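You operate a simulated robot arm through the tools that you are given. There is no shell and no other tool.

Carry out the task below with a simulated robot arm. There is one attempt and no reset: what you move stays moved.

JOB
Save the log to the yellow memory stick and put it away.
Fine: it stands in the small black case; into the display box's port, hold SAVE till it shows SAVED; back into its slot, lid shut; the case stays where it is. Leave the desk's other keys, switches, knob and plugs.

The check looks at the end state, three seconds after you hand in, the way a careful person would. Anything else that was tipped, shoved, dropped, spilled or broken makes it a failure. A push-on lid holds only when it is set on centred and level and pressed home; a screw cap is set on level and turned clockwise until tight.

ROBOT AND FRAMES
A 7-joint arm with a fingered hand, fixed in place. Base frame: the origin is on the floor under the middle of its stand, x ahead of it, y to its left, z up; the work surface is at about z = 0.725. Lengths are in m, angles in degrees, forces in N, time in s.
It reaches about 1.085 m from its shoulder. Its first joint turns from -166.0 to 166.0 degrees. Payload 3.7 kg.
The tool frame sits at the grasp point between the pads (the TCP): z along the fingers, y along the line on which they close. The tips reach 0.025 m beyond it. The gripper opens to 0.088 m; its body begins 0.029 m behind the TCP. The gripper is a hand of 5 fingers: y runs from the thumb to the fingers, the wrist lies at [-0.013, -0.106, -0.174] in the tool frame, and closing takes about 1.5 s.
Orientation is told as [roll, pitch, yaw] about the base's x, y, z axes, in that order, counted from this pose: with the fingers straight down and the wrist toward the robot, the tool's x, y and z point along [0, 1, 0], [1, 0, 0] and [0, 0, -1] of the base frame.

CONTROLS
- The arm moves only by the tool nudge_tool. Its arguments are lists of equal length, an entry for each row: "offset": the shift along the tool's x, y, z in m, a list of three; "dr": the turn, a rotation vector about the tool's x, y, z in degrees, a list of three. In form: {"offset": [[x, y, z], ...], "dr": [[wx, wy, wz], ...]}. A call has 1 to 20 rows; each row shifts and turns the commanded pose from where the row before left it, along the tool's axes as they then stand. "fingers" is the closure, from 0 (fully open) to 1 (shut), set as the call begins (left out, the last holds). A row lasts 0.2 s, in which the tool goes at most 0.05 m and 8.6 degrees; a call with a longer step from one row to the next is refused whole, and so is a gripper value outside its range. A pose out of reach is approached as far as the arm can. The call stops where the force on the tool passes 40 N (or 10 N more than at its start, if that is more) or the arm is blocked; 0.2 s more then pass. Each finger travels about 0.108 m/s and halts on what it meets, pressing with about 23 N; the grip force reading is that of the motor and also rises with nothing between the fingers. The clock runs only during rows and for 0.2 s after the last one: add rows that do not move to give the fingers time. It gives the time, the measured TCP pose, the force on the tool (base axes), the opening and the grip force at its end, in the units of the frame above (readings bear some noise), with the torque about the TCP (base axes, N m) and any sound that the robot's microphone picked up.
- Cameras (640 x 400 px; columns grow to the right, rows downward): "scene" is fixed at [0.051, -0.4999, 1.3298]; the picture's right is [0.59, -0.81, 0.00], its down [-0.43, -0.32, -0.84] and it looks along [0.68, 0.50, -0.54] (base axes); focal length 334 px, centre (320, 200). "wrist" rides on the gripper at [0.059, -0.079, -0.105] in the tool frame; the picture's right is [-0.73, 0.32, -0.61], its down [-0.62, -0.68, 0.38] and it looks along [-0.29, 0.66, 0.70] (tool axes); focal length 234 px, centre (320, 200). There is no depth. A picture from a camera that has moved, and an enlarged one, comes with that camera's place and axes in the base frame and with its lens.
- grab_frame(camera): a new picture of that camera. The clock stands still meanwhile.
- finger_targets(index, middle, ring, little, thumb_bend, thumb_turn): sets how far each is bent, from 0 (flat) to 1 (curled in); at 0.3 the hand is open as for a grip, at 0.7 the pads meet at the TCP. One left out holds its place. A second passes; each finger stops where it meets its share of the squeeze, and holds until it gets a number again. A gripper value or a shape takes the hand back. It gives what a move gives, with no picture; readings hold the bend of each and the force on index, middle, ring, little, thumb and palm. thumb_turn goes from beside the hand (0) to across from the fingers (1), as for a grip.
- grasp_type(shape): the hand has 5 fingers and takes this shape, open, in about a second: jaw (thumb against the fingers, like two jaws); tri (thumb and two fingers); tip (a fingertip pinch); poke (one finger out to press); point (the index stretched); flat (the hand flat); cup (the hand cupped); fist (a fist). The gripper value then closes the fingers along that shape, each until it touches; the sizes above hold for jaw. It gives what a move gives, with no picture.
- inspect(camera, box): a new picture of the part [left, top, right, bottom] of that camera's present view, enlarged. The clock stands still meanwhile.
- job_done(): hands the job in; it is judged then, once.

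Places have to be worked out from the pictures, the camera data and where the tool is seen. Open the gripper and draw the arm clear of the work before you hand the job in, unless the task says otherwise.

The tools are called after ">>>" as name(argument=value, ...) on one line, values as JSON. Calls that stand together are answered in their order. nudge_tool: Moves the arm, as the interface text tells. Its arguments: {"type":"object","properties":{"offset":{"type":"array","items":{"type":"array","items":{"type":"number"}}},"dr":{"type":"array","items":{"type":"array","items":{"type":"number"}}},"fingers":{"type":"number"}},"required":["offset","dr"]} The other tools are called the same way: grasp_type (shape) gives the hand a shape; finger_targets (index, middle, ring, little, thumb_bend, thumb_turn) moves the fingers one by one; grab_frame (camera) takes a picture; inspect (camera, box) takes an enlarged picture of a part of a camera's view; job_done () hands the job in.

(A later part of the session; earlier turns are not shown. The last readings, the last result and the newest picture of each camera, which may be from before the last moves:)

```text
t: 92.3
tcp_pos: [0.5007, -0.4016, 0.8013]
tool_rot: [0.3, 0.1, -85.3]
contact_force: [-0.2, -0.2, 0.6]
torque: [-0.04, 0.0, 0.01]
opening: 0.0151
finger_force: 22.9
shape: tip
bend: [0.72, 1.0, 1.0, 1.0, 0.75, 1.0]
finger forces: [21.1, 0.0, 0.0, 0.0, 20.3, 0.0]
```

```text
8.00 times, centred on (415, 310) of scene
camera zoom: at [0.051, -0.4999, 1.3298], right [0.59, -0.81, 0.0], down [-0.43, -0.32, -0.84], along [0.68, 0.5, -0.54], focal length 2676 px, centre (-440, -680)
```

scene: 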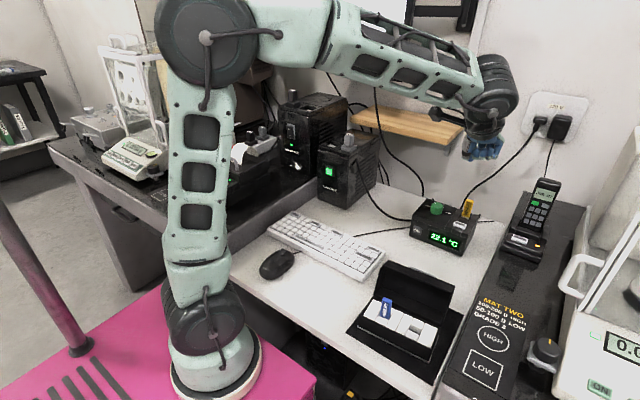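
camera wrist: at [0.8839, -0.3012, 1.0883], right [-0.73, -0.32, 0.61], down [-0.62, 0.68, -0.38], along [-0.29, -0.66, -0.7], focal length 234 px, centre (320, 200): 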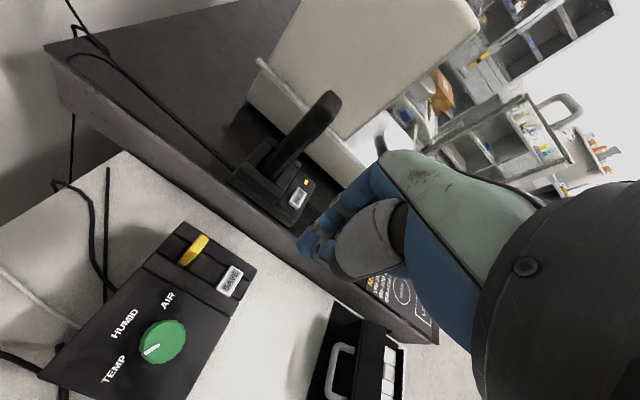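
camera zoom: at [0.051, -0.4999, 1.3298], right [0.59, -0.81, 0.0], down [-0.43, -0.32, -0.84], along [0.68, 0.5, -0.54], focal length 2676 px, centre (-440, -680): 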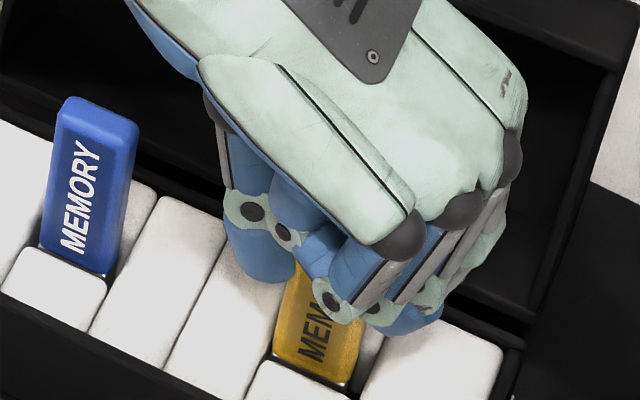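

>>> nudge_tool(offset=[[0, 0, 0.001]], dr=[[0, 0, 0]])

>>> nudge_tool(offset=[[0, 0, 0.001]], dr=[[0, 0, 0]])

>>> inspect(camera="scene", box=[395, 285, 435, 335])

```text
t: 92.7
tcp_pos: [0.5006, -0.4008, 0.8009]
tool_rot: [0.2, 0.0, -85.3]
contact_force: [-0.1, -0.2, 5.1]
torque: [-0.03, 0.0, 0.02]
opening: 0.0155
finger_force: 22.8
shape: tip
bend: [0.72, 1.0, 1.0, 1.0, 0.75, 1.0]
finger forces: [21.2, 0.0, 0.1, 0.1, 21.7, 0.0]
```

```text
t: 93.1
tcp_pos: [0.5015, -0.4006, 0.8004]
tool_rot: [0.2, -0.1, -85.2]
contact_force: [0.2, 1.6, 10.8]
torque: [0.02, 0.01, 0.07]
opening: 0.0157
finger_force: 22.6
shape: tip
bend: [0.73, 1.0, 1.0, 1.0, 0.75, 1.0]
finger forces: [22.1, 0.1, 0.0, 0.0, 23.4, 0.0]
```

```text
8.00 times, centred on (415, 310) of scene
camera zoom: at [0.051, -0.4999, 1.3298], right [0.59, -0.81, 0.0], down [-0.43, -0.32, -0.84], along [0.68, 0.5, -0.54], focal length 2676 px, centre (-440, -680)
```

zoom: 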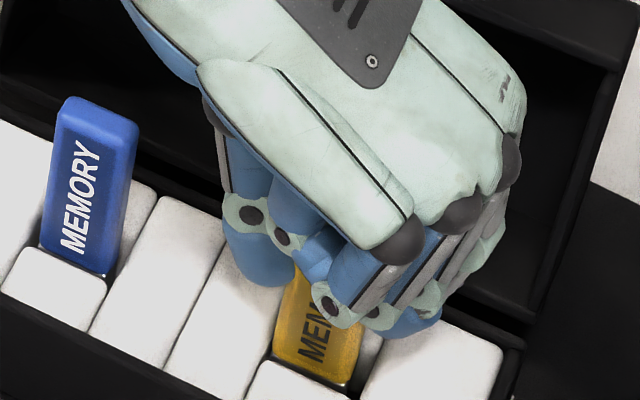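

The force rises to about 11 N: the stick has bottomed in its slot. I ease off, open the fingers, and rise clear.

>>> nudge_tool(offset=[[0, 0, -0.001], [0, 0, 0]], dr=[[0, 0, 0], [0, 0, 0]])

>>> nudge_tool(offset=[[0, 0, 0], [0, 0, 0], [0, 0, 0]], dr=[[0, 0, 0], [0, 0, 0], [0, 0, 0]], fingers=0.7)

>>> nudge_tool(offset=[[0, 0, -0.01], [0, 0, -0.02], [0, 0, -0.03], [0, 0, -0.04], [0, 0, -0.04]], dr=[[0, 0, 0], [0, 0, 0], [0, 0, 0], [0, 0, 0], [0, 0, 0]])

>>> inspect(camera="scene", box=[350, 240, 470, 360])

>>> inspect(camera="wrist", box=[180, 200, 340, 360])

```text
t: 93.7
tcp_pos: [0.501, -0.4008, 0.8002]
tool_rot: [0.2, 0.0, -85.3]
contact_force: [0.3, 0.3, 5.2]
torque: [-0.03, -0.03, -0.02]
opening: 0.0157
finger_force: 22.9
shape: tip
bend: [0.73, 1.0, 1.0, 1.0, 0.75, 1.0]
finger forces: [22.2, 0.0, 0.0, 0.1, 22.2, 0.0]
```

```text
t: 94.5
tcp_pos: [0.5021, -0.4012, 0.8012]
tool_rot: [0.2, 0.1, -85.3]
contact_force: [0.4, -0.1, -0.9]
torque: [0.02, -0.01, -0.02]
opening: 0.0261
finger_force: 0.0
shape: tip
bend: [0.73, 0.98, 0.99, 0.99, 0.74, 1.0]
finger forces: [0.0, 0.0, 0.1, 0.0, 0.0, 0.0]
```

```text
t: 95.7
tcp_pos: [0.5021, -0.3995, 0.9403]
tool_rot: [0.2, 0.2, -85.3]
contact_force: [-0.1, -0.2, -0.3]
torque: [-0.01, 0.0, 0.02]
opening: 0.0263
finger_force: 0.0
shape: tip
bend: [0.73, 0.98, 0.99, 0.99, 0.74, 1.0]
finger forces: [0.1, 0.1, 0.1, 0.0, 0.0, 0.0]
```

```text
3.33 times, centred on (410, 300) of scene
camera zoom: at [0.051, -0.4999, 1.3298], right [0.59, -0.81, 0.0], down [-0.43, -0.32, -0.84], along [0.68, 0.5, -0.54], focal length 1115 px, centre (20, -133)
```

zoom: 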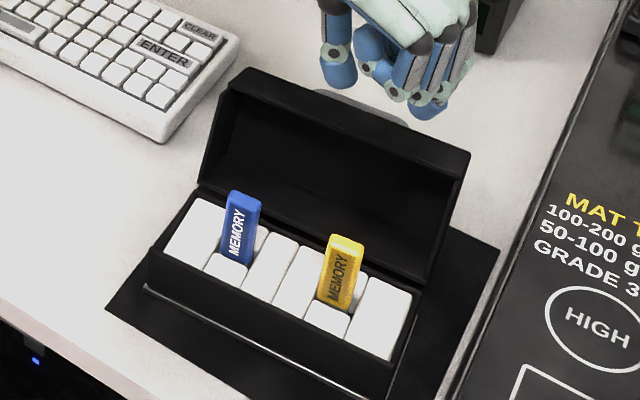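

```text
2.50 times, centred on (260, 280) of wrist
camera zoom: at [0.5532, -0.3162, 1.0463], right [-0.7, -0.38, 0.6], down [-0.68, 0.63, -0.38], along [-0.23, -0.68, -0.7], focal length 585 px, centre (470, 0)
```

zoom: 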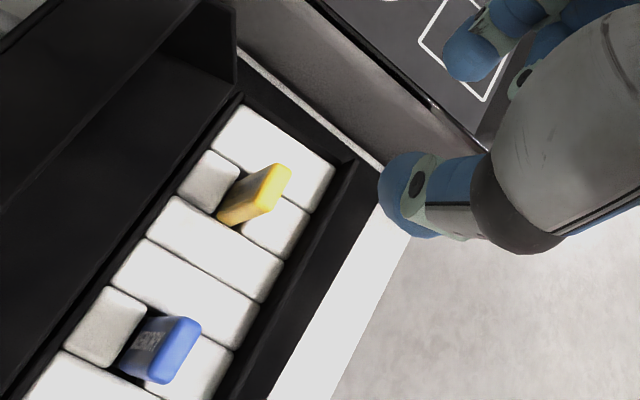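

The yellow stick is back in its slot, upright like the blue one, and the case is still inside its outline. Now for the lid: I rise, turn back to yaw +5°, and set the jaw shape.

>>> nudge_tool(offset=[[0, 0, -0.04], [0, 0, -0.04], [0, 0, -0.02], [0, 0, 0], [0, 0, 0], [0, 0, 0], [0, 0, 0], [0, 0, 0], [0, 0, 0], [0, 0, 0], [0, 0, 0], [0, 0, 0], [0, 0, 0], [0, 0, 0]], dr=[[0, 0, 0], [0, 0, 0], [0, 0, 0], [0, 0, -8.2], [0, 0, -8.2], [0, 0, -8.2], [0, 0, -8.2], [0, 0, -8.2], [0, 0, -8.2], [0, 0, -8.2], [0, 0, -8.2], [0, 0, -8.2], [0, 0, -8.2], [0, 0, -8.4]])

>>> grasp_type(shape="jaw")

>>> nudge_tool(offset=[[0.0055, 0.0365, 0], [0.0055, 0.0365, 0], [0.0055, 0.0365, 0], [0.0055, 0.0365, 0], [0.0055, 0.0365, 0], [0, 0, 0], [0, 0, 0], [0, 0, 0], [0, 0, 0], [0, 0, 0], [0, 0, 0], [0, 0, 0], [0, 0, 0], [0, 0, 0], [0, 0, 0], [0, 0, 0]], dr=[[0, 0, 0], [0, 0, 0], [0, 0, 0], [0, 0, 0], [0, 0, 0], [8.2, 0, 0], [8.2, 0, 0], [8.2, 0, 0], [8.2, 0, 0], [8.2, 0, 0], [8.2, 0, 0], [8.2, 0, 0], [8.2, 0, 0], [8.2, 0, 0], [8.2, 0, 0], [8.2, 0, 0]], fingers=0.3)

>>> grab_frame(camera="scene")

>>> grab_frame(camera="wrist")

```text
t: 98.7
tcp_pos: [0.5012, -0.4018, 1.0408]
tool_rot: [0.0, -0.2, 5.2]
contact_force: [0.3, -1.1, -0.6]
torque: [0.0, -0.04, 0.0]
opening: 0.0263
finger_force: 0.1
shape: tip
bend: [0.73, 0.98, 0.99, 0.99, 0.74, 1.0]
finger forces: [0.0, 0.0, 0.0, 0.0, 0.0, 0.0]
```

```text
t: 99.6
tcp_pos: [0.5002, -0.4012, 1.041]
tool_rot: [0.1, -0.2, 5.0]
contact_force: [-0.6, 0.4, -0.5]
torque: [0.02, -0.01, -0.01]
opening: 0.0874
finger_force: 0.1
shape: jaw
bend: [0.3, 0.3, 0.3, 0.3, 0.3, 0.98]
finger forces: [0.0, 0.0, 0.0, 0.0, 0.0, 0.0]
```

```text
t: 103.0
tcp_pos: [0.6306, -0.3495, 0.9805]
tool_rot: [-20.1, 89.5, -14.8]
contact_force: [-0.1, 0.1, -0.1]
torque: [0.01, 0.0, -0.01]
opening: 0.0619
finger_force: 0.0
shape: jaw
bend: [0.27, 0.37, 0.34, 0.35, 0.58, 0.99]
finger forces: [0.0, 0.0, 0.0, 0.1, 0.0, 0.0]
out of reach, approached as far as the arm can: row 15, 16
```

```text
taken
```

scene: 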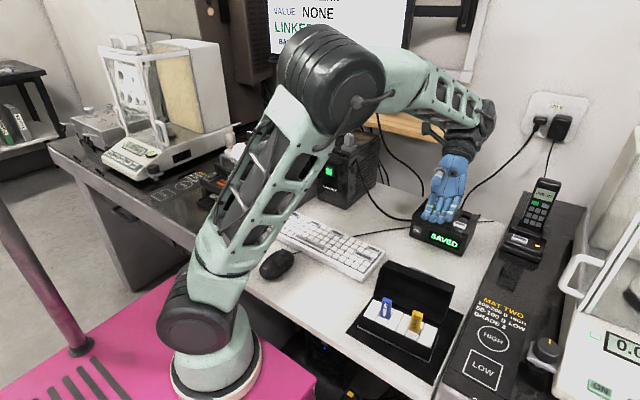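

```text
taken
camera wrist: at [0.73, -0.2808, 1.0609], right [0.68, -0.67, -0.31], down [-0.33, -0.65, 0.68], along [-0.66, -0.36, -0.66], focal length 234 px, centre (320, 200)
```

wrist: 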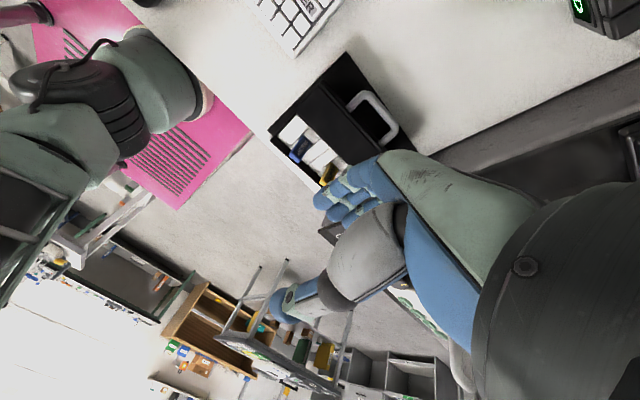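

The last rotation was slightly out of reach at this height, as expected; the pose lower down was reachable before. I command a small step down to see where the arm settles.

>>> nudge_tool(offset=[[0, 0.03, 0], [0, 0.03, 0]], dr=[[0, 0, 0], [0, 0, 0]])

>>> grab_frame(camera="scene")

```text
t: 103.6
tcp_pos: [0.6317, -0.3486, 0.9207]
tool_rot: [-43.0, 89.9, -38.0]
contact_force: [0.7, 0.4, -0.5]
torque: [0.02, 0.02, 0.06]
opening: 0.0618
finger_force: 0.0
shape: jaw
bend: [0.27, 0.37, 0.34, 0.35, 0.58, 0.99]
finger forces: [0.1, 0.1, 0.0, 0.1, 0.0, 0.1]
```

```text
taken
```

scene: 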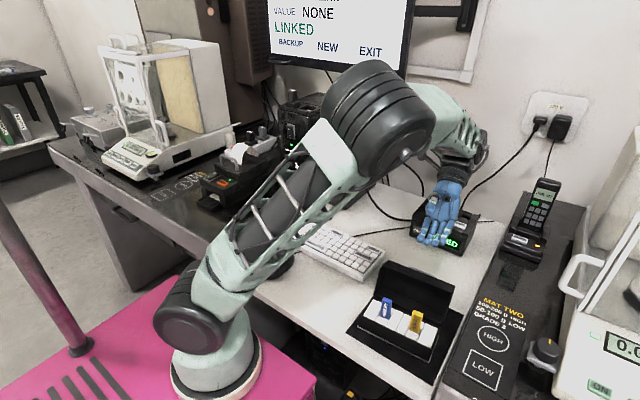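

The arm settled at (0.632, −0.349, 0.921) with the hand horizontal. I first back off in +x to clear the handle, then descend in steps at x ≈ 0.68.

>>> nudge_tool(offset=[[0, 0, -0.024], [0, 0, -0.024]], dr=[[0, 0, 0], [0, 0, 0]])

>>> nudge_tool(offset=[[0, 0.02, 0], [0, 0.02, 0]], dr=[[0, 0, 0], [0, 0, 0]])

>>> grab_frame(camera="scene")

>>> grab_frame(camera="wrist")

```text
t: 104.2
tcp_pos: [0.6787, -0.3467, 0.9201]
tool_rot: [-177.6, 90.0, -172.5]
contact_force: [-0.4, -0.2, 0.5]
torque: [0.01, 0.02, -0.01]
opening: 0.0619
finger_force: 0.1
shape: jaw
bend: [0.27, 0.37, 0.34, 0.35, 0.58, 0.99]
finger forces: [0.0, 0.0, 0.0, 0.1, 0.1, 0.0]
```

```text
t: 104.8
tcp_pos: [0.6795, -0.3461, 0.8797]
tool_rot: [-42.1, 90.1, -37.0]
contact_force: [1.4, 0.0, -0.1]
torque: [-0.01, 0.0, 0.0]
opening: 0.062
finger_force: 0.1
shape: jaw
bend: [0.27, 0.37, 0.34, 0.35, 0.58, 0.99]
finger forces: [0.0, 0.0, 0.1, 0.1, 0.0, 0.1]
```

```text
taken
```

scene: 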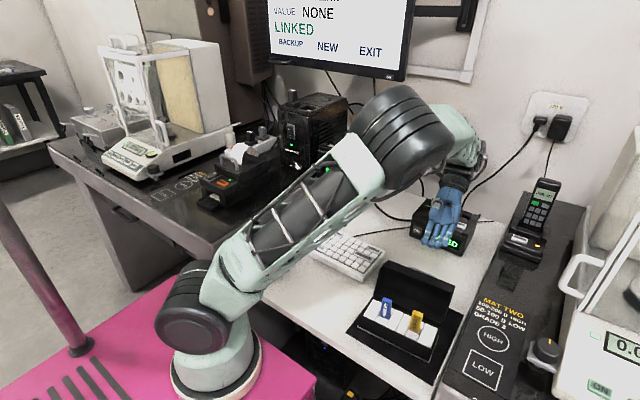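

```text
taken
camera wrist: at [0.7794, -0.2775, 0.9599], right [0.67, -0.67, -0.32], down [-0.33, -0.65, 0.68], along [-0.67, -0.35, -0.66], focal length 234 px, centre (320, 200)
```

wrist: 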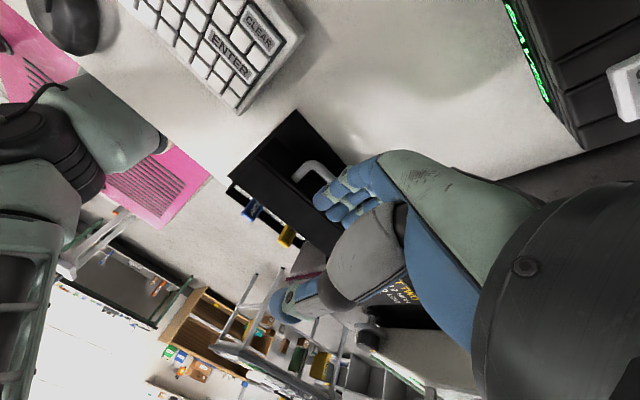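

The arm's elbow has swung into a lower posture than in my rehearsal, which I don't want while guiding the lid. I back out upward and upright, to re-enter by the rehearsed path.

>>> nudge_tool(offset=[[0, -0.04, 0], [0, -0.04, 0], [0, -0.02, 0]], dr=[[0, 0, 0], [0, 0, 0], [0, 0, 0]])

>>> nudge_tool(offset=[[0, 0, 0], [0, 0, 0], [0, 0, 0], [0, 0, 0], [0, 0, 0], [0, 0, 0], [0, 0, 0], [0, 0, 0], [0, 0, 0], [0, 0, 0], [0, 0, 0]], dr=[[-8.2, 0, 0], [-8.2, 0, 0], [-8.2, 0, 0], [-8.2, 0, 0], [-8.2, 0, 0], [-8.2, 0, 0], [-8.2, 0, 0], [-8.2, 0, 0], [-8.2, 0, 0], [-8.2, 0, 0], [-8.2, 0, 0]])

>>> grab_frame(camera="scene")

```text
t: 105.6
tcp_pos: [0.6578, -0.3428, 0.9565]
tool_rot: [-5.2, 89.9, 0.0]
contact_force: [0.6, -0.3, 0.8]
torque: [0.02, -0.01, 0.02]
opening: 0.0618
finger_force: 0.1
shape: jaw
bend: [0.27, 0.37, 0.34, 0.35, 0.58, 0.99]
finger forces: [0.1, 0.1, 0.1, 0.2, 0.1, 0.0]
out of reach, approached as far as the arm can: row 2, 3
```

```text
t: 108.0
tcp_pos: [0.6586, -0.3406, 0.9554]
tool_rot: [0.0, -0.3, 5.1]
contact_force: [-0.3, 0.2, 0.7]
torque: [0.02, 0.01, 0.0]
opening: 0.0617
finger_force: 0.1
shape: jaw
bend: [0.27, 0.37, 0.34, 0.35, 0.58, 0.99]
finger forces: [0.0, 0.0, 0.0, 0.0, 0.0, 0.0]
```

```text
taken
```

scene: 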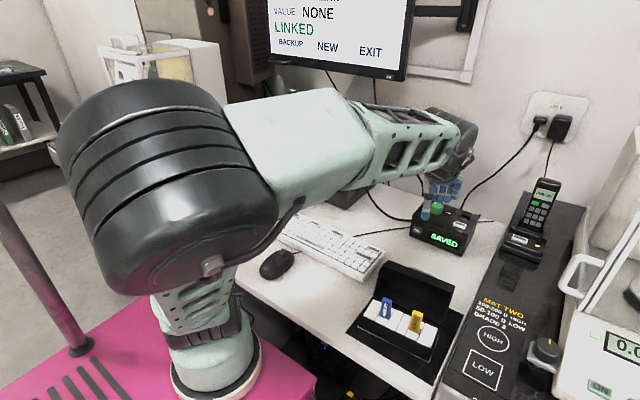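

The elbow has swung far out to the side from that detour. I go back to the starting pose up high to see whether the arm recovers its normal posture.

>>> nudge_tool(offset=[[0.02, -0.015, -0.024], [0.02, -0.015, -0.024], [0.02, -0.015, -0.024], [0.02, -0.015, -0.024], [0.02, -0.015, -0.024]], dr=[[0, 0, 1.0], [0, 0, 1.0], [0, 0, 1.0], [0, 0, 1.0], [0, 0, 1.0]])

>>> grab_frame(camera="scene")

```text
t: 109.2
tcp_pos: [0.5782, -0.2469, 1.0749]
tool_rot: [0.0, -0.3, 0.1]
contact_force: [-1.1, 0.0, -0.2]
torque: [0.0, 0.0, -0.01]
opening: 0.062
finger_force: 0.1
shape: jaw
bend: [0.27, 0.37, 0.34, 0.35, 0.58, 0.99]
finger forces: [0.0, 0.1, 0.0, 0.0, 0.1, 0.1]
```

```text
taken
```

scene: 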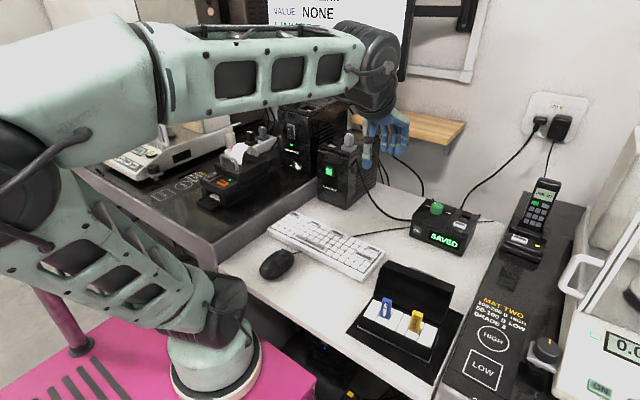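

It is swinging back toward its usual posture. I wait a moment with idle rows to let it settle.

>>> nudge_tool(offset=[[0, 0, 0], [0, 0, 0], [0, 0, 0], [0, 0, 0], [0, 0, 0], [0, 0, 0], [0, 0, 0], [0, 0, 0], [0, 0, 0], [0, 0, 0]], dr=[[0, 0, 0], [0, 0, 0], [0, 0, 0], [0, 0, 0], [0, 0, 0], [0, 0, 0], [0, 0, 0], [0, 0, 0], [0, 0, 0], [0, 0, 0]])

>>> grab_frame(camera="scene")

```text
t: 111.4
tcp_pos: [0.5783, -0.2456, 1.0747]
tool_rot: [0.0, -0.3, 0.1]
contact_force: [0.1, 0.0, 0.1]
torque: [-0.01, 0.01, 0.0]
opening: 0.062
finger_force: 0.0
shape: jaw
bend: [0.27, 0.37, 0.34, 0.35, 0.58, 0.99]
finger forces: [0.0, 0.1, 0.1, 0.1, 0.1, 0.1]
```

```text
taken
```

scene: 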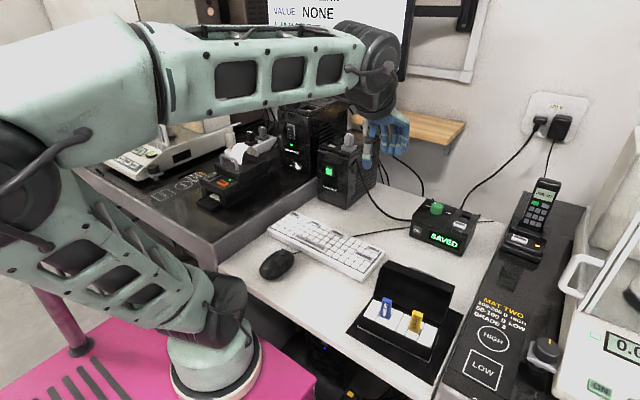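

I go to the rehearsal's starting point above the case front, then run the rehearsed arc again in free air.

>>> nudge_tool(offset=[[-0.0254, -0.0216, 0.0192], [-0.0254, -0.0216, 0.0192], [-0.0254, -0.0216, 0.0192], [-0.0254, -0.0216, 0.0192], [-0.0254, -0.0216, 0.0192]], dr=[[0, 0, -1.0], [0, 0, -1.0], [0, 0, -1.0], [0, 0, -1.0], [0, 0, -1.0]])

>>> nudge_tool(offset=[[0, 0.01118, -0.00796], [0, 0.01118, -0.00796], [0, 0.01118, -0.00796], [0, 0.01118, -0.00796], [0, 0.01118, -0.00796], [0, 0.01118, -0.00796]], dr=[[8, 0, 0], [8, 0, 0], [8, 0, 0], [8, 0, 0], [8, 0, 0], [8, 0, 0]])

>>> grab_frame(camera="scene")

```text
t: 112.6
tcp_pos: [0.4755, -0.3762, 0.9779]
tool_rot: [0.0, -0.2, 5.1]
contact_force: [0.6, 1.4, 0.4]
torque: [0.03, 0.01, -0.03]
opening: 0.0618
finger_force: 0.0
shape: jaw
bend: [0.27, 0.37, 0.34, 0.35, 0.58, 0.99]
finger forces: [0.0, 0.0, 0.0, 0.1, 0.1, 0.0]
```

```text
t: 114.0
tcp_pos: [0.5522, -0.3702, 1.0003]
tool_rot: [-0.1, 47.9, 5.1]
contact_force: [-0.8, -0.6, -0.4]
torque: [0.01, 0.02, -0.02]
opening: 0.062
finger_force: 0.1
shape: jaw
bend: [0.27, 0.37, 0.34, 0.35, 0.58, 0.99]
finger forces: [0.1, 0.0, 0.1, 0.0, 0.0, 0.0]
```

```text
taken
```

scene: 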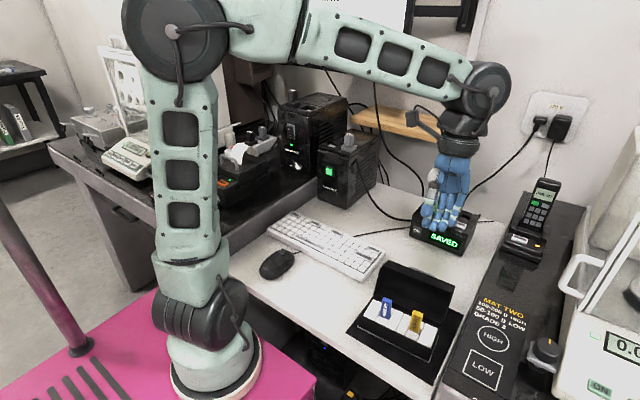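

The posture is back to normal. I continue the rehearsed arc to about 88°.

>>> nudge_tool(offset=[[0, 0.01118, -0.00796], [0, 0.01118, -0.00796], [0, 0.01118, -0.00796], [0, 0.01118, -0.00796], [0, 0.01118, -0.00796]], dr=[[8, 0, 0], [8, 0, 0], [8, 0, 0], [8, 0, 0], [8, 0, 0]])

>>> nudge_tool(offset=[[0, 0.005, -0.02], [0, 0.01, -0.02], [0, 0.015, -0.02], [0, 0.015, -0.008]], dr=[[2, 0, 0], [0, 0, 0], [0, 0, 0], [0, 0, 0]])

>>> grab_frame(camera="scene")

>>> grab_frame(camera="wrist")

```text
t: 115.2
tcp_pos: [0.6099, -0.3653, 0.9683]
tool_rot: [-0.5, 87.9, 4.6]
contact_force: [-0.2, -0.2, 0.8]
torque: [0.0, -0.01, 0.02]
opening: 0.062
finger_force: 0.2
shape: jaw
bend: [0.27, 0.37, 0.34, 0.35, 0.58, 0.99]
finger forces: [0.0, 0.0, 0.0, 0.1, 0.0, 0.0]
```

```text
t: 116.2
tcp_pos: [0.6789, -0.3583, 0.9252]
tool_rot: [-4.3, 89.7, 0.7]
contact_force: [-0.2, 0.0, 0.5]
torque: [0.02, 0.0, 0.01]
opening: 0.0619
finger_force: 0.0
shape: jaw
bend: [0.27, 0.37, 0.34, 0.35, 0.58, 0.99]
finger forces: [0.0, 0.1, 0.1, 0.1, 0.1, 0.1]
```

```text
taken
```

scene: 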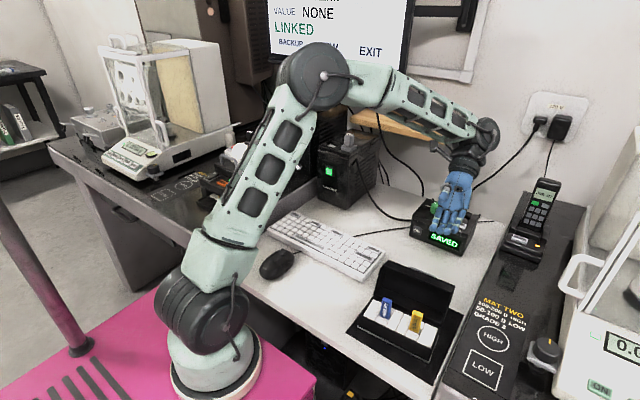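

```text
taken
camera wrist: at [0.7778, -0.2903, 1.0055], right [0.67, -0.67, -0.32], down [-0.33, -0.66, 0.68], along [-0.67, -0.35, -0.66], focal length 234 px, centre (320, 200)
```

wrist: 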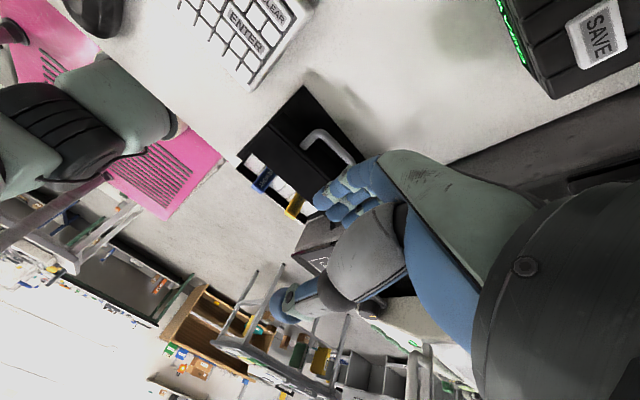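

Good posture now. I zoom in on the handle to fix the bar's present position before going in.

>>> inspect(camera="wrist", box=[230, 80, 380, 230])

>>> inspect(camera="scene", box=[370, 230, 470, 340])

```text
2.67 times, centred on (305, 155) of wrist
camera zoom: at [0.7778, -0.2903, 1.0055], right [0.67, -0.67, -0.32], down [-0.33, -0.66, 0.68], along [-0.67, -0.35, -0.66], focal length 624 px, centre (360, 320)
```

zoom: 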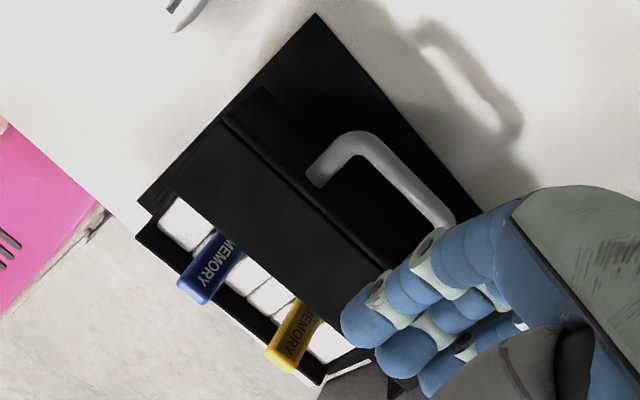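

```text
3.64 times, centred on (420, 285) of scene
camera zoom: at [0.051, -0.4999, 1.3298], right [0.59, -0.81, 0.0], down [-0.43, -0.32, -0.84], along [0.68, 0.5, -0.54], focal length 1216 px, centre (-44, -109)
```

zoom: 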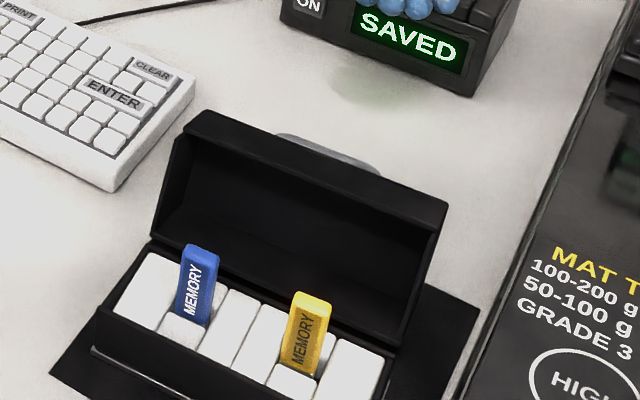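

The lid has settled further open (about 120°): the bar is now around (0.630, −0.359, 0.782). I'll approach it from above-behind at 45° instead, which clears table and display box. First I rotate and move to a pre-approach point.

>>> nudge_tool(offset=[[0, 0, 0], [0, 0, 0], [0, 0, 0], [0, 0, 0], [0, 0, 0], [0, 0, 0]], dr=[[-7.5, 0, 0], [-7.5, 0, 0], [-7.5, 0, 0], [-7.5, 0, 0], [-7.5, 0, 0], [-7.5, 0, 0]], fingers=0.58)

>>> grab_frame(camera="wrist")

>>> grab_frame(camera="scene")

```text
t: 117.6
tcp_pos: [0.6788, -0.3585, 0.9225]
tool_rot: [0.1, 44.7, 5.0]
contact_force: [-0.7, 0.1, -0.8]
torque: [0.0, -0.01, 0.01]
opening: 0.0374
finger_force: 0.1
shape: jaw
bend: [0.74, 0.48, 0.45, 0.43, 0.72, 1.0]
finger forces: [0.0, 0.0, 0.1, 0.0, 0.0, 0.0]
```

```text
taken
camera wrist: at [0.6916, -0.2973, 1.0554], right [0.72, -0.67, 0.2], down [-0.7, -0.69, 0.21], along [0.0, -0.29, -0.96], focal length 234 px, centre (320, 200)
```

wrist: 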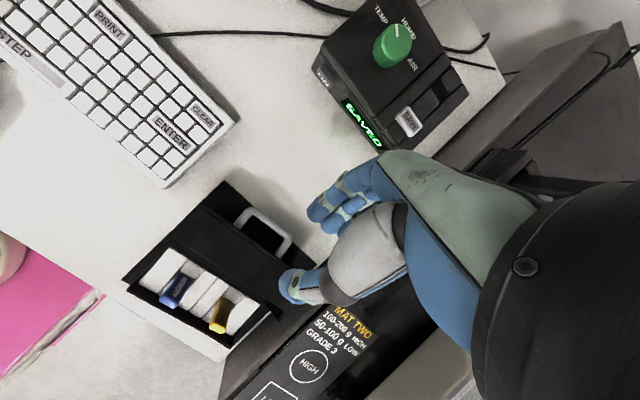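

```text
taken
```

scene: 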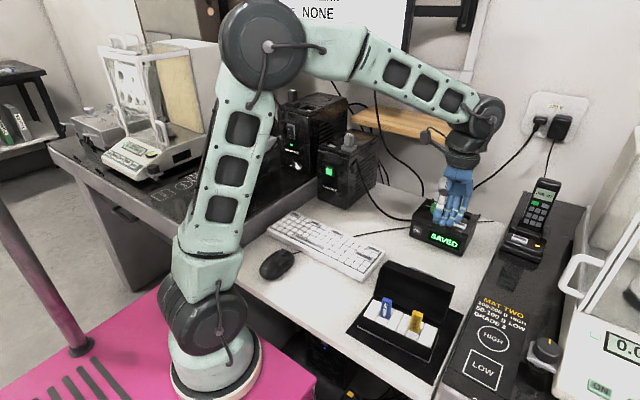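

This is a near-vertical view of the open case. I zoom in for the handle and lid.

>>> inspect(camera="wrist", box=[110, 170, 320, 370])

>>> inspect(camera="wrist", box=[220, 190, 310, 280])

```text
2.00 times, centred on (215, 270) of wrist
camera zoom: at [0.6916, -0.2973, 1.0554], right [0.72, -0.67, 0.2], down [-0.7, -0.69, 0.21], along [0.0, -0.29, -0.96], focal length 468 px, centre (530, 60)
```

zoom: 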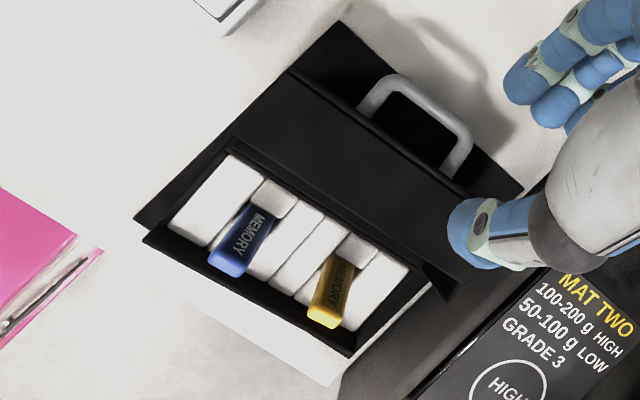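

```text
4.44 times, centred on (265, 235) of wrist
camera zoom: at [0.6916, -0.2973, 1.0554], right [0.72, -0.67, 0.2], down [-0.7, -0.69, 0.21], along [0.0, -0.29, -0.96], focal length 1041 px, centre (564, 44)
```

zoom: 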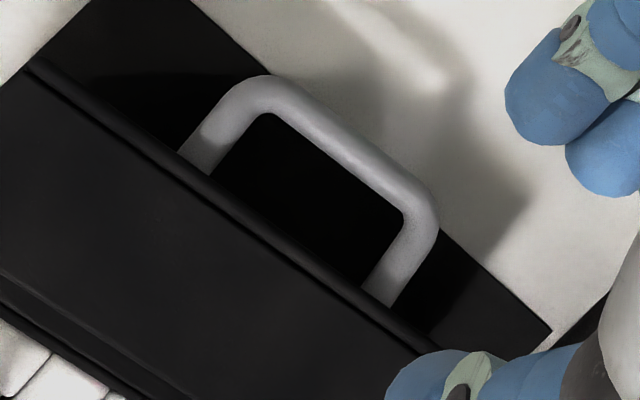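

The vertical view puts the bar's middle at (0.629, −0.359, ~0.780), aligned with the hand's yaw. I move to the pre-approach point with a 3 cm opening.

>>> nudge_tool(offset=[[0.002, 0.023, 0.012], [0.002, 0.023, 0.014], [0, 0.0235, 0.014]], dr=[[0, 0, 0], [0, 0, 0], [0, 0, 0]], fingers=0.66)

>>> grab_frame(camera="wrist")

>>> inspect(camera="wrist", box=[220, 150, 360, 310])

>>> inspect(camera="scene", box=[370, 190, 480, 310])

```text
t: 118.4
tcp_pos: [0.6992, -0.3535, 0.8474]
tool_rot: [0.0, 44.8, 4.9]
contact_force: [-0.7, -0.1, -0.7]
torque: [0.01, 0.0, -0.02]
opening: 0.0302
finger_force: 0.1
shape: jaw
bend: [0.74, 0.51, 0.49, 0.46, 0.73, 1.0]
finger forces: [0.0, 0.0, 0.1, 0.1, 0.0, 0.0]
```

```text
taken
camera wrist: at [0.7122, -0.292, 0.9784], right [0.72, -0.67, 0.2], down [-0.7, -0.69, 0.21], along [0.0, -0.29, -0.96], focal length 234 px, centre (320, 200)
```

wrist: 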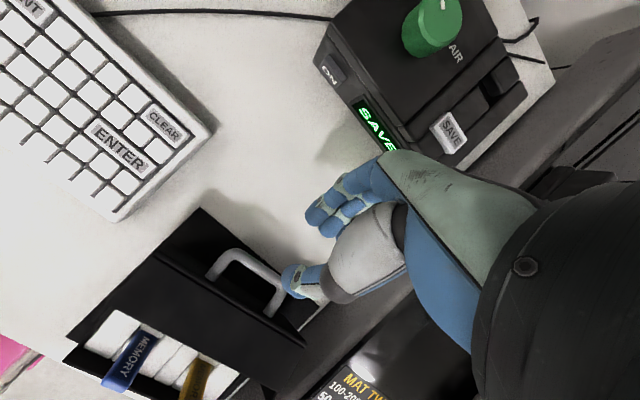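

```text
2.50 times, centred on (290, 230) of wrist
camera zoom: at [0.7122, -0.292, 0.9784], right [0.72, -0.67, 0.2], down [-0.7, -0.69, 0.21], along [0.0, -0.29, -0.96], focal length 585 px, centre (395, 125)
```

zoom: 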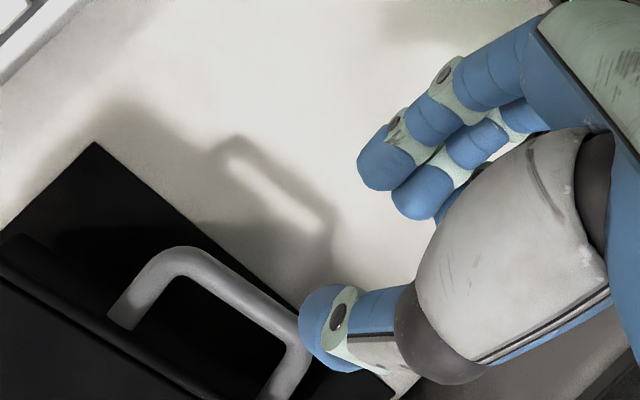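

```text
3.33 times, centred on (425, 250) of scene
camera zoom: at [0.051, -0.4999, 1.3298], right [0.59, -0.81, 0.0], down [-0.43, -0.32, -0.84], along [0.68, 0.5, -0.54], focal length 1115 px, centre (-30, 33)
```

zoom: 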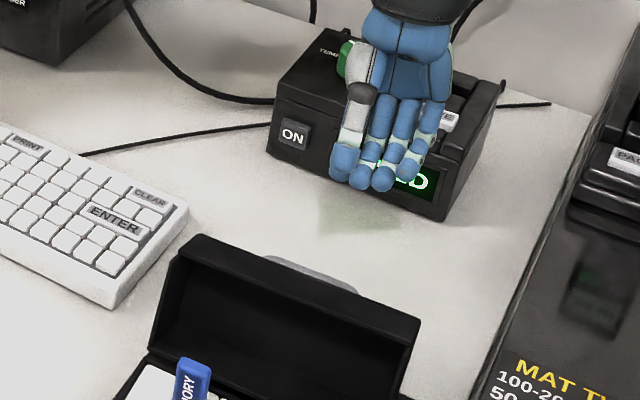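

Everything agrees: the bar is about 10 cm straight ahead along the tool axis. I advance 6 cm, then look again.

>>> nudge_tool(offset=[[0, 0.003, 0.02], [0, 0, 0.02], [0, 0, 0.02]], dr=[[0, 0, 0], [0, 0, 0], [0, 0, 0]])

>>> inspect(camera="wrist", box=[220, 150, 360, 310])

>>> inspect(camera="scene", box=[370, 200, 480, 320])

```text
t: 119.2
tcp_pos: [0.6576, -0.3569, 0.8013]
tool_rot: [0.0, 44.9, 5.0]
contact_force: [0.2, -0.1, 0.0]
torque: [-0.04, 0.01, -0.01]
opening: 0.0303
finger_force: 0.0
shape: jaw
bend: [0.74, 0.51, 0.49, 0.46, 0.73, 1.0]
finger forces: [0.1, 0.0, 0.0, 0.0, 0.0, 0.1]
```

```text
2.50 times, centred on (290, 230) of wrist
camera zoom: at [0.6715, -0.2956, 0.9335], right [0.72, -0.67, 0.2], down [-0.7, -0.69, 0.21], along [0.0, -0.29, -0.96], focal length 585 px, centre (395, 125)
```

zoom: 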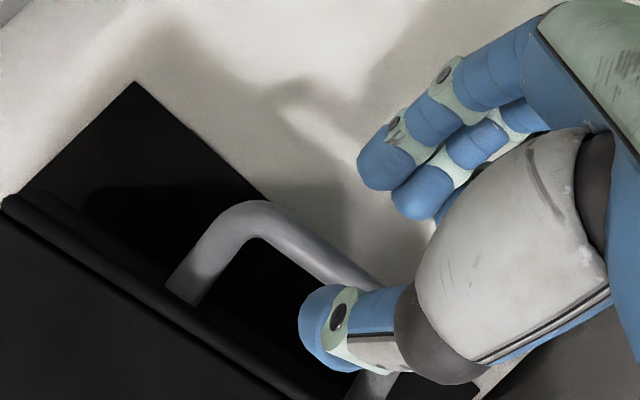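

```text
3.33 times, centred on (425, 260) of scene
camera zoom: at [0.051, -0.4999, 1.3298], right [0.59, -0.81, 0.0], down [-0.43, -0.32, -0.84], along [0.68, 0.5, -0.54], focal length 1115 px, centre (-30, 0)
```

zoom: 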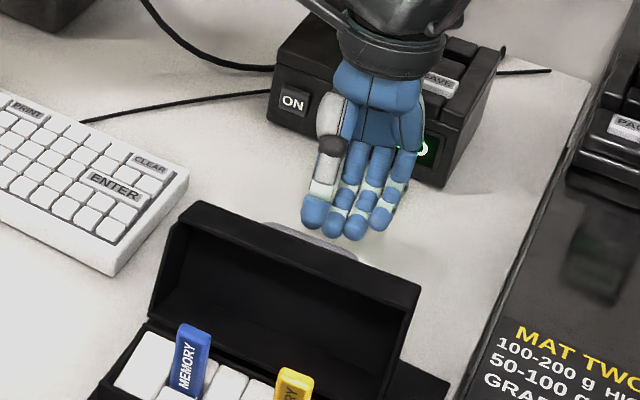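

The bar lies on the tool axis about 4 cm ahead, between thumb and fingers. I advance in small steps with a slight shift to keep the thumb clear of the lid.

>>> nudge_tool(offset=[[0, 0.004, 0.01], [0, 0, 0.01], [0, 0, 0.006]], dr=[[0, 0, 0], [0, 0, 0], [0, 0, 0]])

>>> inspect(camera="wrist", box=[220, 150, 360, 310])

>>> inspect(camera="scene", box=[370, 210, 480, 330])

```text
t: 120.0
tcp_pos: [0.6438, -0.3584, 0.7812]
tool_rot: [0.1, 44.9, 5.2]
contact_force: [0.4, 0.5, -0.1]
torque: [0.0, 0.01, 0.01]
opening: 0.0304
finger_force: 0.0
shape: jaw
bend: [0.74, 0.51, 0.49, 0.46, 0.73, 1.0]
finger forces: [0.0, 0.1, 0.1, 0.0, 0.0, 0.1]
```

```text
2.50 times, centred on (290, 230) of wrist
camera zoom: at [0.6563, -0.2969, 0.9121], right [0.72, -0.66, 0.2], down [-0.7, -0.69, 0.21], along [0.0, -0.29, -0.96], focal length 585 px, centre (395, 125)
```

zoom: 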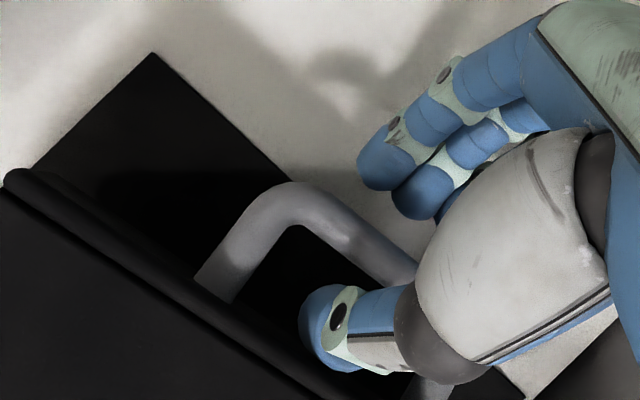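

```text
3.33 times, centred on (425, 270) of scene
camera zoom: at [0.051, -0.4999, 1.3298], right [0.59, -0.81, 0.0], down [-0.43, -0.32, -0.84], along [0.68, 0.5, -0.54], focal length 1115 px, centre (-30, -33)
```

zoom: 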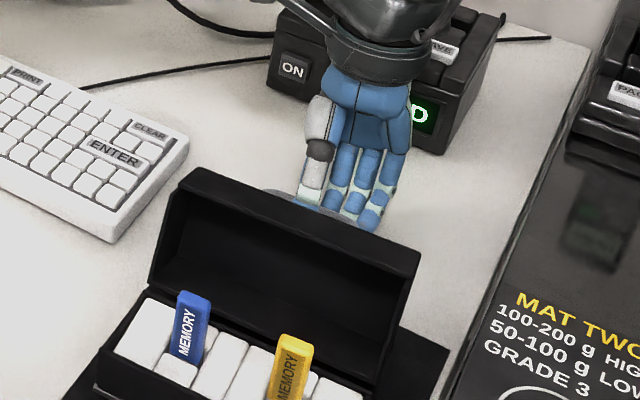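

The thumb is inside the loop and the bar is between the pads, 1.4 cm ahead of the TCP. I advance 8 mm more and begin closing.

>>> nudge_tool(offset=[[0, -0.001, 0.004], [0, 0, 0.004]], dr=[[0, 0, 0], [0, 0, 0]])

>>> nudge_tool(offset=[[0, 0, 0], [0, 0, 0]], dr=[[0, 0, 0], [0, 0, 0]], fingers=0.8)

>>> inspect(camera="wrist", box=[240, 170, 350, 300])

>>> inspect(camera="scene", box=[370, 210, 480, 330])

```text
t: 120.6
tcp_pos: [0.6377, -0.3585, 0.7759]
tool_rot: [0.0, 44.8, 5.0]
contact_force: [-0.5, 0.7, 0.2]
torque: [0.03, -0.01, 0.02]
opening: 0.0302
finger_force: 0.2
shape: jaw
bend: [0.74, 0.51, 0.49, 0.46, 0.73, 1.0]
finger forces: [0.0, 0.1, 0.1, 0.0, 0.1, 0.0]
```

```text
t: 121.2
tcp_pos: [0.638, -0.3588, 0.7761]
tool_rot: [-0.1, 44.8, 5.1]
contact_force: [-0.2, 0.2, 0.1]
torque: [0.03, 0.03, -0.02]
opening: 0.0178
finger_force: 0.1
shape: jaw
bend: [0.73, 0.58, 0.57, 0.53, 0.74, 1.0]
finger forces: [0.0, 0.0, 0.0, 0.1, 0.0, 0.1]
```

```text
3.08 times, centred on (295, 235) of wrist
camera zoom: at [0.65, -0.2973, 0.9073], right [0.72, -0.67, 0.2], down [-0.7, -0.69, 0.21], along [0.0, -0.29, -0.96], focal length 720 px, centre (397, 92)
```

zoom: 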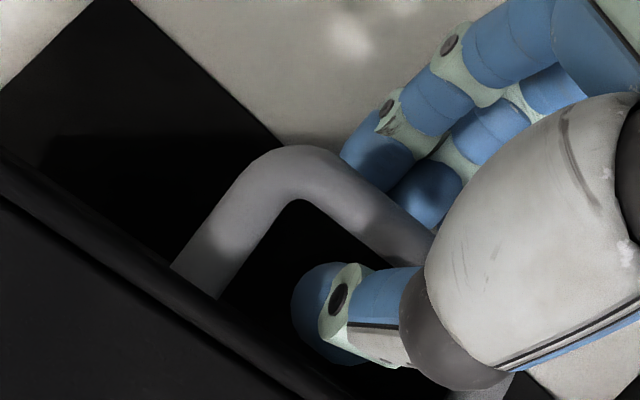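

```text
3.33 times, centred on (425, 270) of scene
camera zoom: at [0.051, -0.4999, 1.3298], right [0.59, -0.81, 0.0], down [-0.43, -0.32, -0.84], along [0.68, 0.5, -0.54], focal length 1115 px, centre (-30, -33)
```

zoom: 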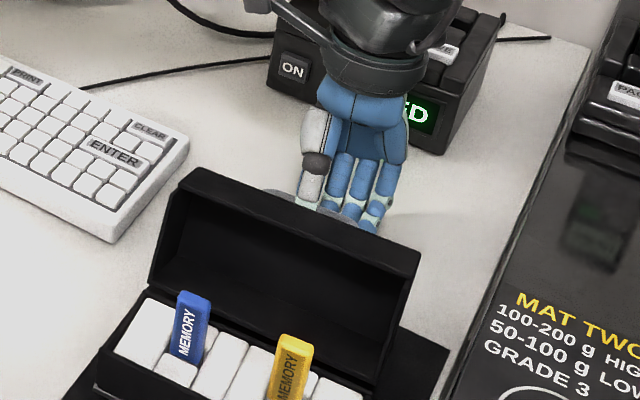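

The bar sits nearer the thumb by about 4 mm. I shift 3 mm that way and close to a loose cage.

>>> nudge_tool(offset=[[0, -0.003, 0], [0, 0, 0]], dr=[[0, 0, 0], [0, 0, 0]], fingers=0.87)

>>> nudge_tool(offset=[[0, 0, 0], [0, 0, 0]], dr=[[0, 0, 0], [0, 0, 0]], fingers=0.93)

>>> inspect(camera="wrist", box=[240, 170, 350, 300])

```text
t: 121.8
tcp_pos: [0.6334, -0.3586, 0.7771]
tool_rot: [0.0, 44.8, 5.0]
contact_force: [0.2, -0.1, 0.0]
torque: [-0.02, -0.01, -0.02]
opening: 0.0116
finger_force: 0.1
shape: jaw
bend: [0.72, 0.62, 0.61, 0.58, 0.74, 1.0]
finger forces: [0.1, 0.1, 0.0, 0.0, 0.0, 0.0]
```

```text
t: 122.4
tcp_pos: [0.6356, -0.3584, 0.7783]
tool_rot: [0.0, 44.8, 5.2]
contact_force: [-0.3, -0.7, 0.3]
torque: [-0.03, -0.02, -0.01]
opening: 0.0065
finger_force: 0.0
shape: jaw
bend: [0.72, 0.66, 0.65, 0.64, 0.73, 1.0]
finger forces: [0.0, 0.0, 0.0, 0.0, 0.0, 0.1]
```

```text
3.08 times, centred on (295, 235) of wrist
camera zoom: at [0.648, -0.2974, 0.9093], right [0.72, -0.67, 0.2], down [-0.7, -0.69, 0.21], along [0.0, -0.29, -0.96], focal length 720 px, centre (397, 92)
```

zoom: 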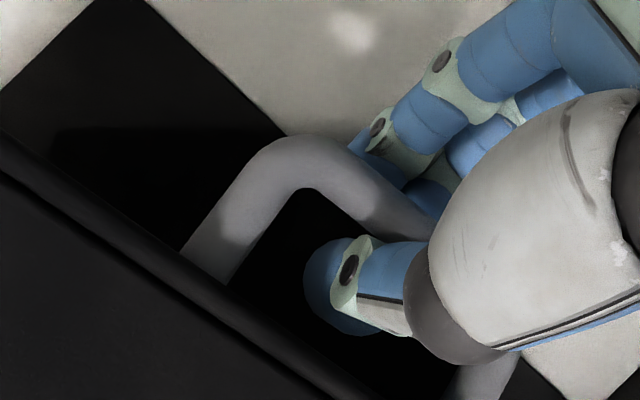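

The cage is around the bar without contact. I close a touch more and start the closing arc with three small rows, then check.

>>> nudge_tool(offset=[[0, 0, 0], [0, 0, 0]], dr=[[0, 0, 0], [0, 0, 0]], fingers=0.95)

>>> nudge_tool(offset=[[0, -0.00558, -0.00486], [0, -0.00577, -0.00463], [0, -0.00596, -0.00438]], dr=[[-1.827, 0, 0], [-1.827, 0, 0], [-1.827, 0, 0]])

>>> inspect(camera="wrist", box=[200, 150, 350, 320])

>>> inspect(camera="scene", box=[360, 200, 480, 340])

```text
t: 123.0
tcp_pos: [0.6354, -0.3578, 0.7787]
tool_rot: [-0.1, 44.8, 5.1]
contact_force: [0.0, -0.2, 0.3]
torque: [0.01, 0.02, 0.02]
opening: 0.0047
finger_force: 0.0
shape: jaw
bend: [0.71, 0.67, 0.66, 0.65, 0.72, 1.0]
finger forces: [0.0, 0.0, 0.1, 0.0, 0.3, 0.1]
```

```text
t: 123.8
tcp_pos: [0.6335, -0.3587, 0.801]
tool_rot: [0.0, 39.2, 5.1]
contact_force: [0.5, 0.8, -0.6]
torque: [-0.04, -0.04, 0.0]
opening: 0.0042
finger_force: 0.2
shape: jaw
bend: [0.71, 0.67, 0.66, 0.65, 0.72, 1.0]
finger forces: [0.1, 0.0, 0.3, 0.1, 0.1, 0.0]
```

```text
2.35 times, centred on (275, 235) of wrist
camera zoom: at [0.6328, -0.2992, 0.9323], right [0.7, -0.67, 0.27], down [-0.71, -0.69, 0.13], along [0.09, -0.28, -0.95], focal length 551 px, centre (426, 118)
```

zoom: 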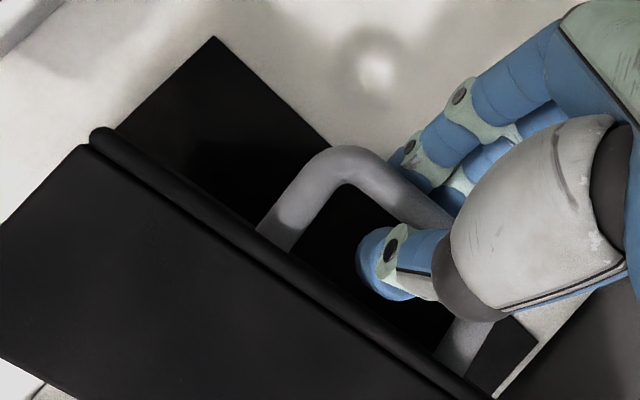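

```text
2.86 times, centred on (420, 270) of scene
camera zoom: at [0.051, -0.4999, 1.3298], right [0.59, -0.81, 0.0], down [-0.43, -0.32, -0.84], along [0.68, 0.5, -0.54], focal length 956 px, centre (34, 0)
```

zoom: 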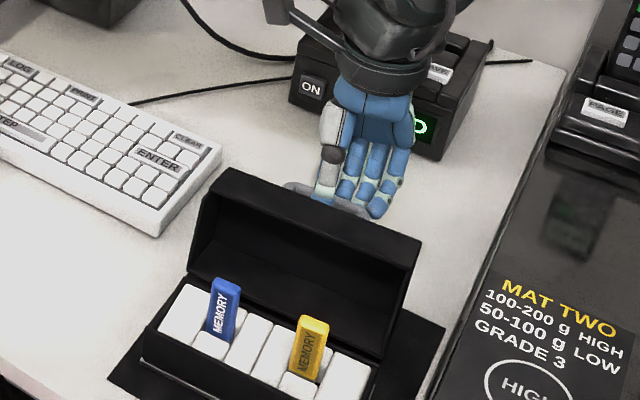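

The lid follows the cage with hardly any force. I continue along the arc.

>>> nudge_tool(offset=[[0, -0.00614, -0.00413], [0, -0.0063, -0.00387], [0, -0.00646, -0.00361], [0, -0.00661, -0.00334], [0, -0.00674, -0.00306]], dr=[[-1.827, 0, 0], [-1.827, 0, 0], [-1.827, 0, 0], [-1.827, 0, 0], [-1.827, 0, 0]])

>>> inspect(camera="wrist", box=[200, 150, 350, 320])

>>> inspect(camera="scene", box=[360, 200, 480, 340])

```text
t: 125.0
tcp_pos: [0.616, -0.3591, 0.8332]
tool_rot: [0.0, 30.1, 5.0]
contact_force: [-1.2, -0.4, -0.1]
torque: [0.01, -0.02, -0.04]
opening: 0.0044
finger_force: 0.0
shape: jaw
bend: [0.71, 0.67, 0.66, 0.65, 0.71, 1.0]
finger forces: [0.2, 0.1, 0.2, 0.0, 1.1, 0.1]
```

```text
2.35 times, centred on (275, 235) of wrist
camera zoom: at [0.596, -0.3017, 0.965], right [0.65, -0.67, 0.36], down [-0.72, -0.69, 0.01], along [0.24, -0.27, -0.93], focal length 551 px, centre (426, 118)
```

zoom: 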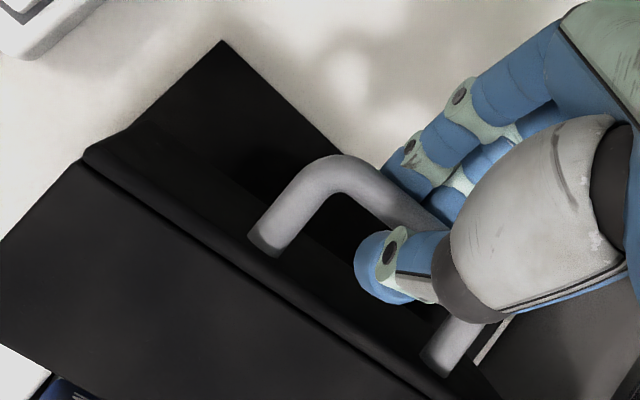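

```text
2.86 times, centred on (420, 270) of scene
camera zoom: at [0.051, -0.4999, 1.3298], right [0.59, -0.81, 0.0], down [-0.43, -0.32, -0.84], along [0.68, 0.5, -0.54], focal length 956 px, centre (34, 0)
```

zoom: 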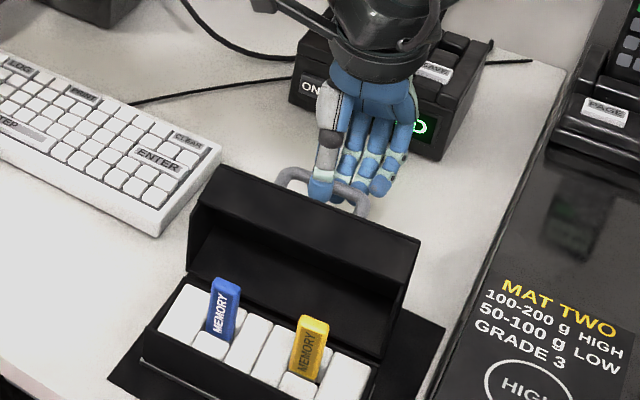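

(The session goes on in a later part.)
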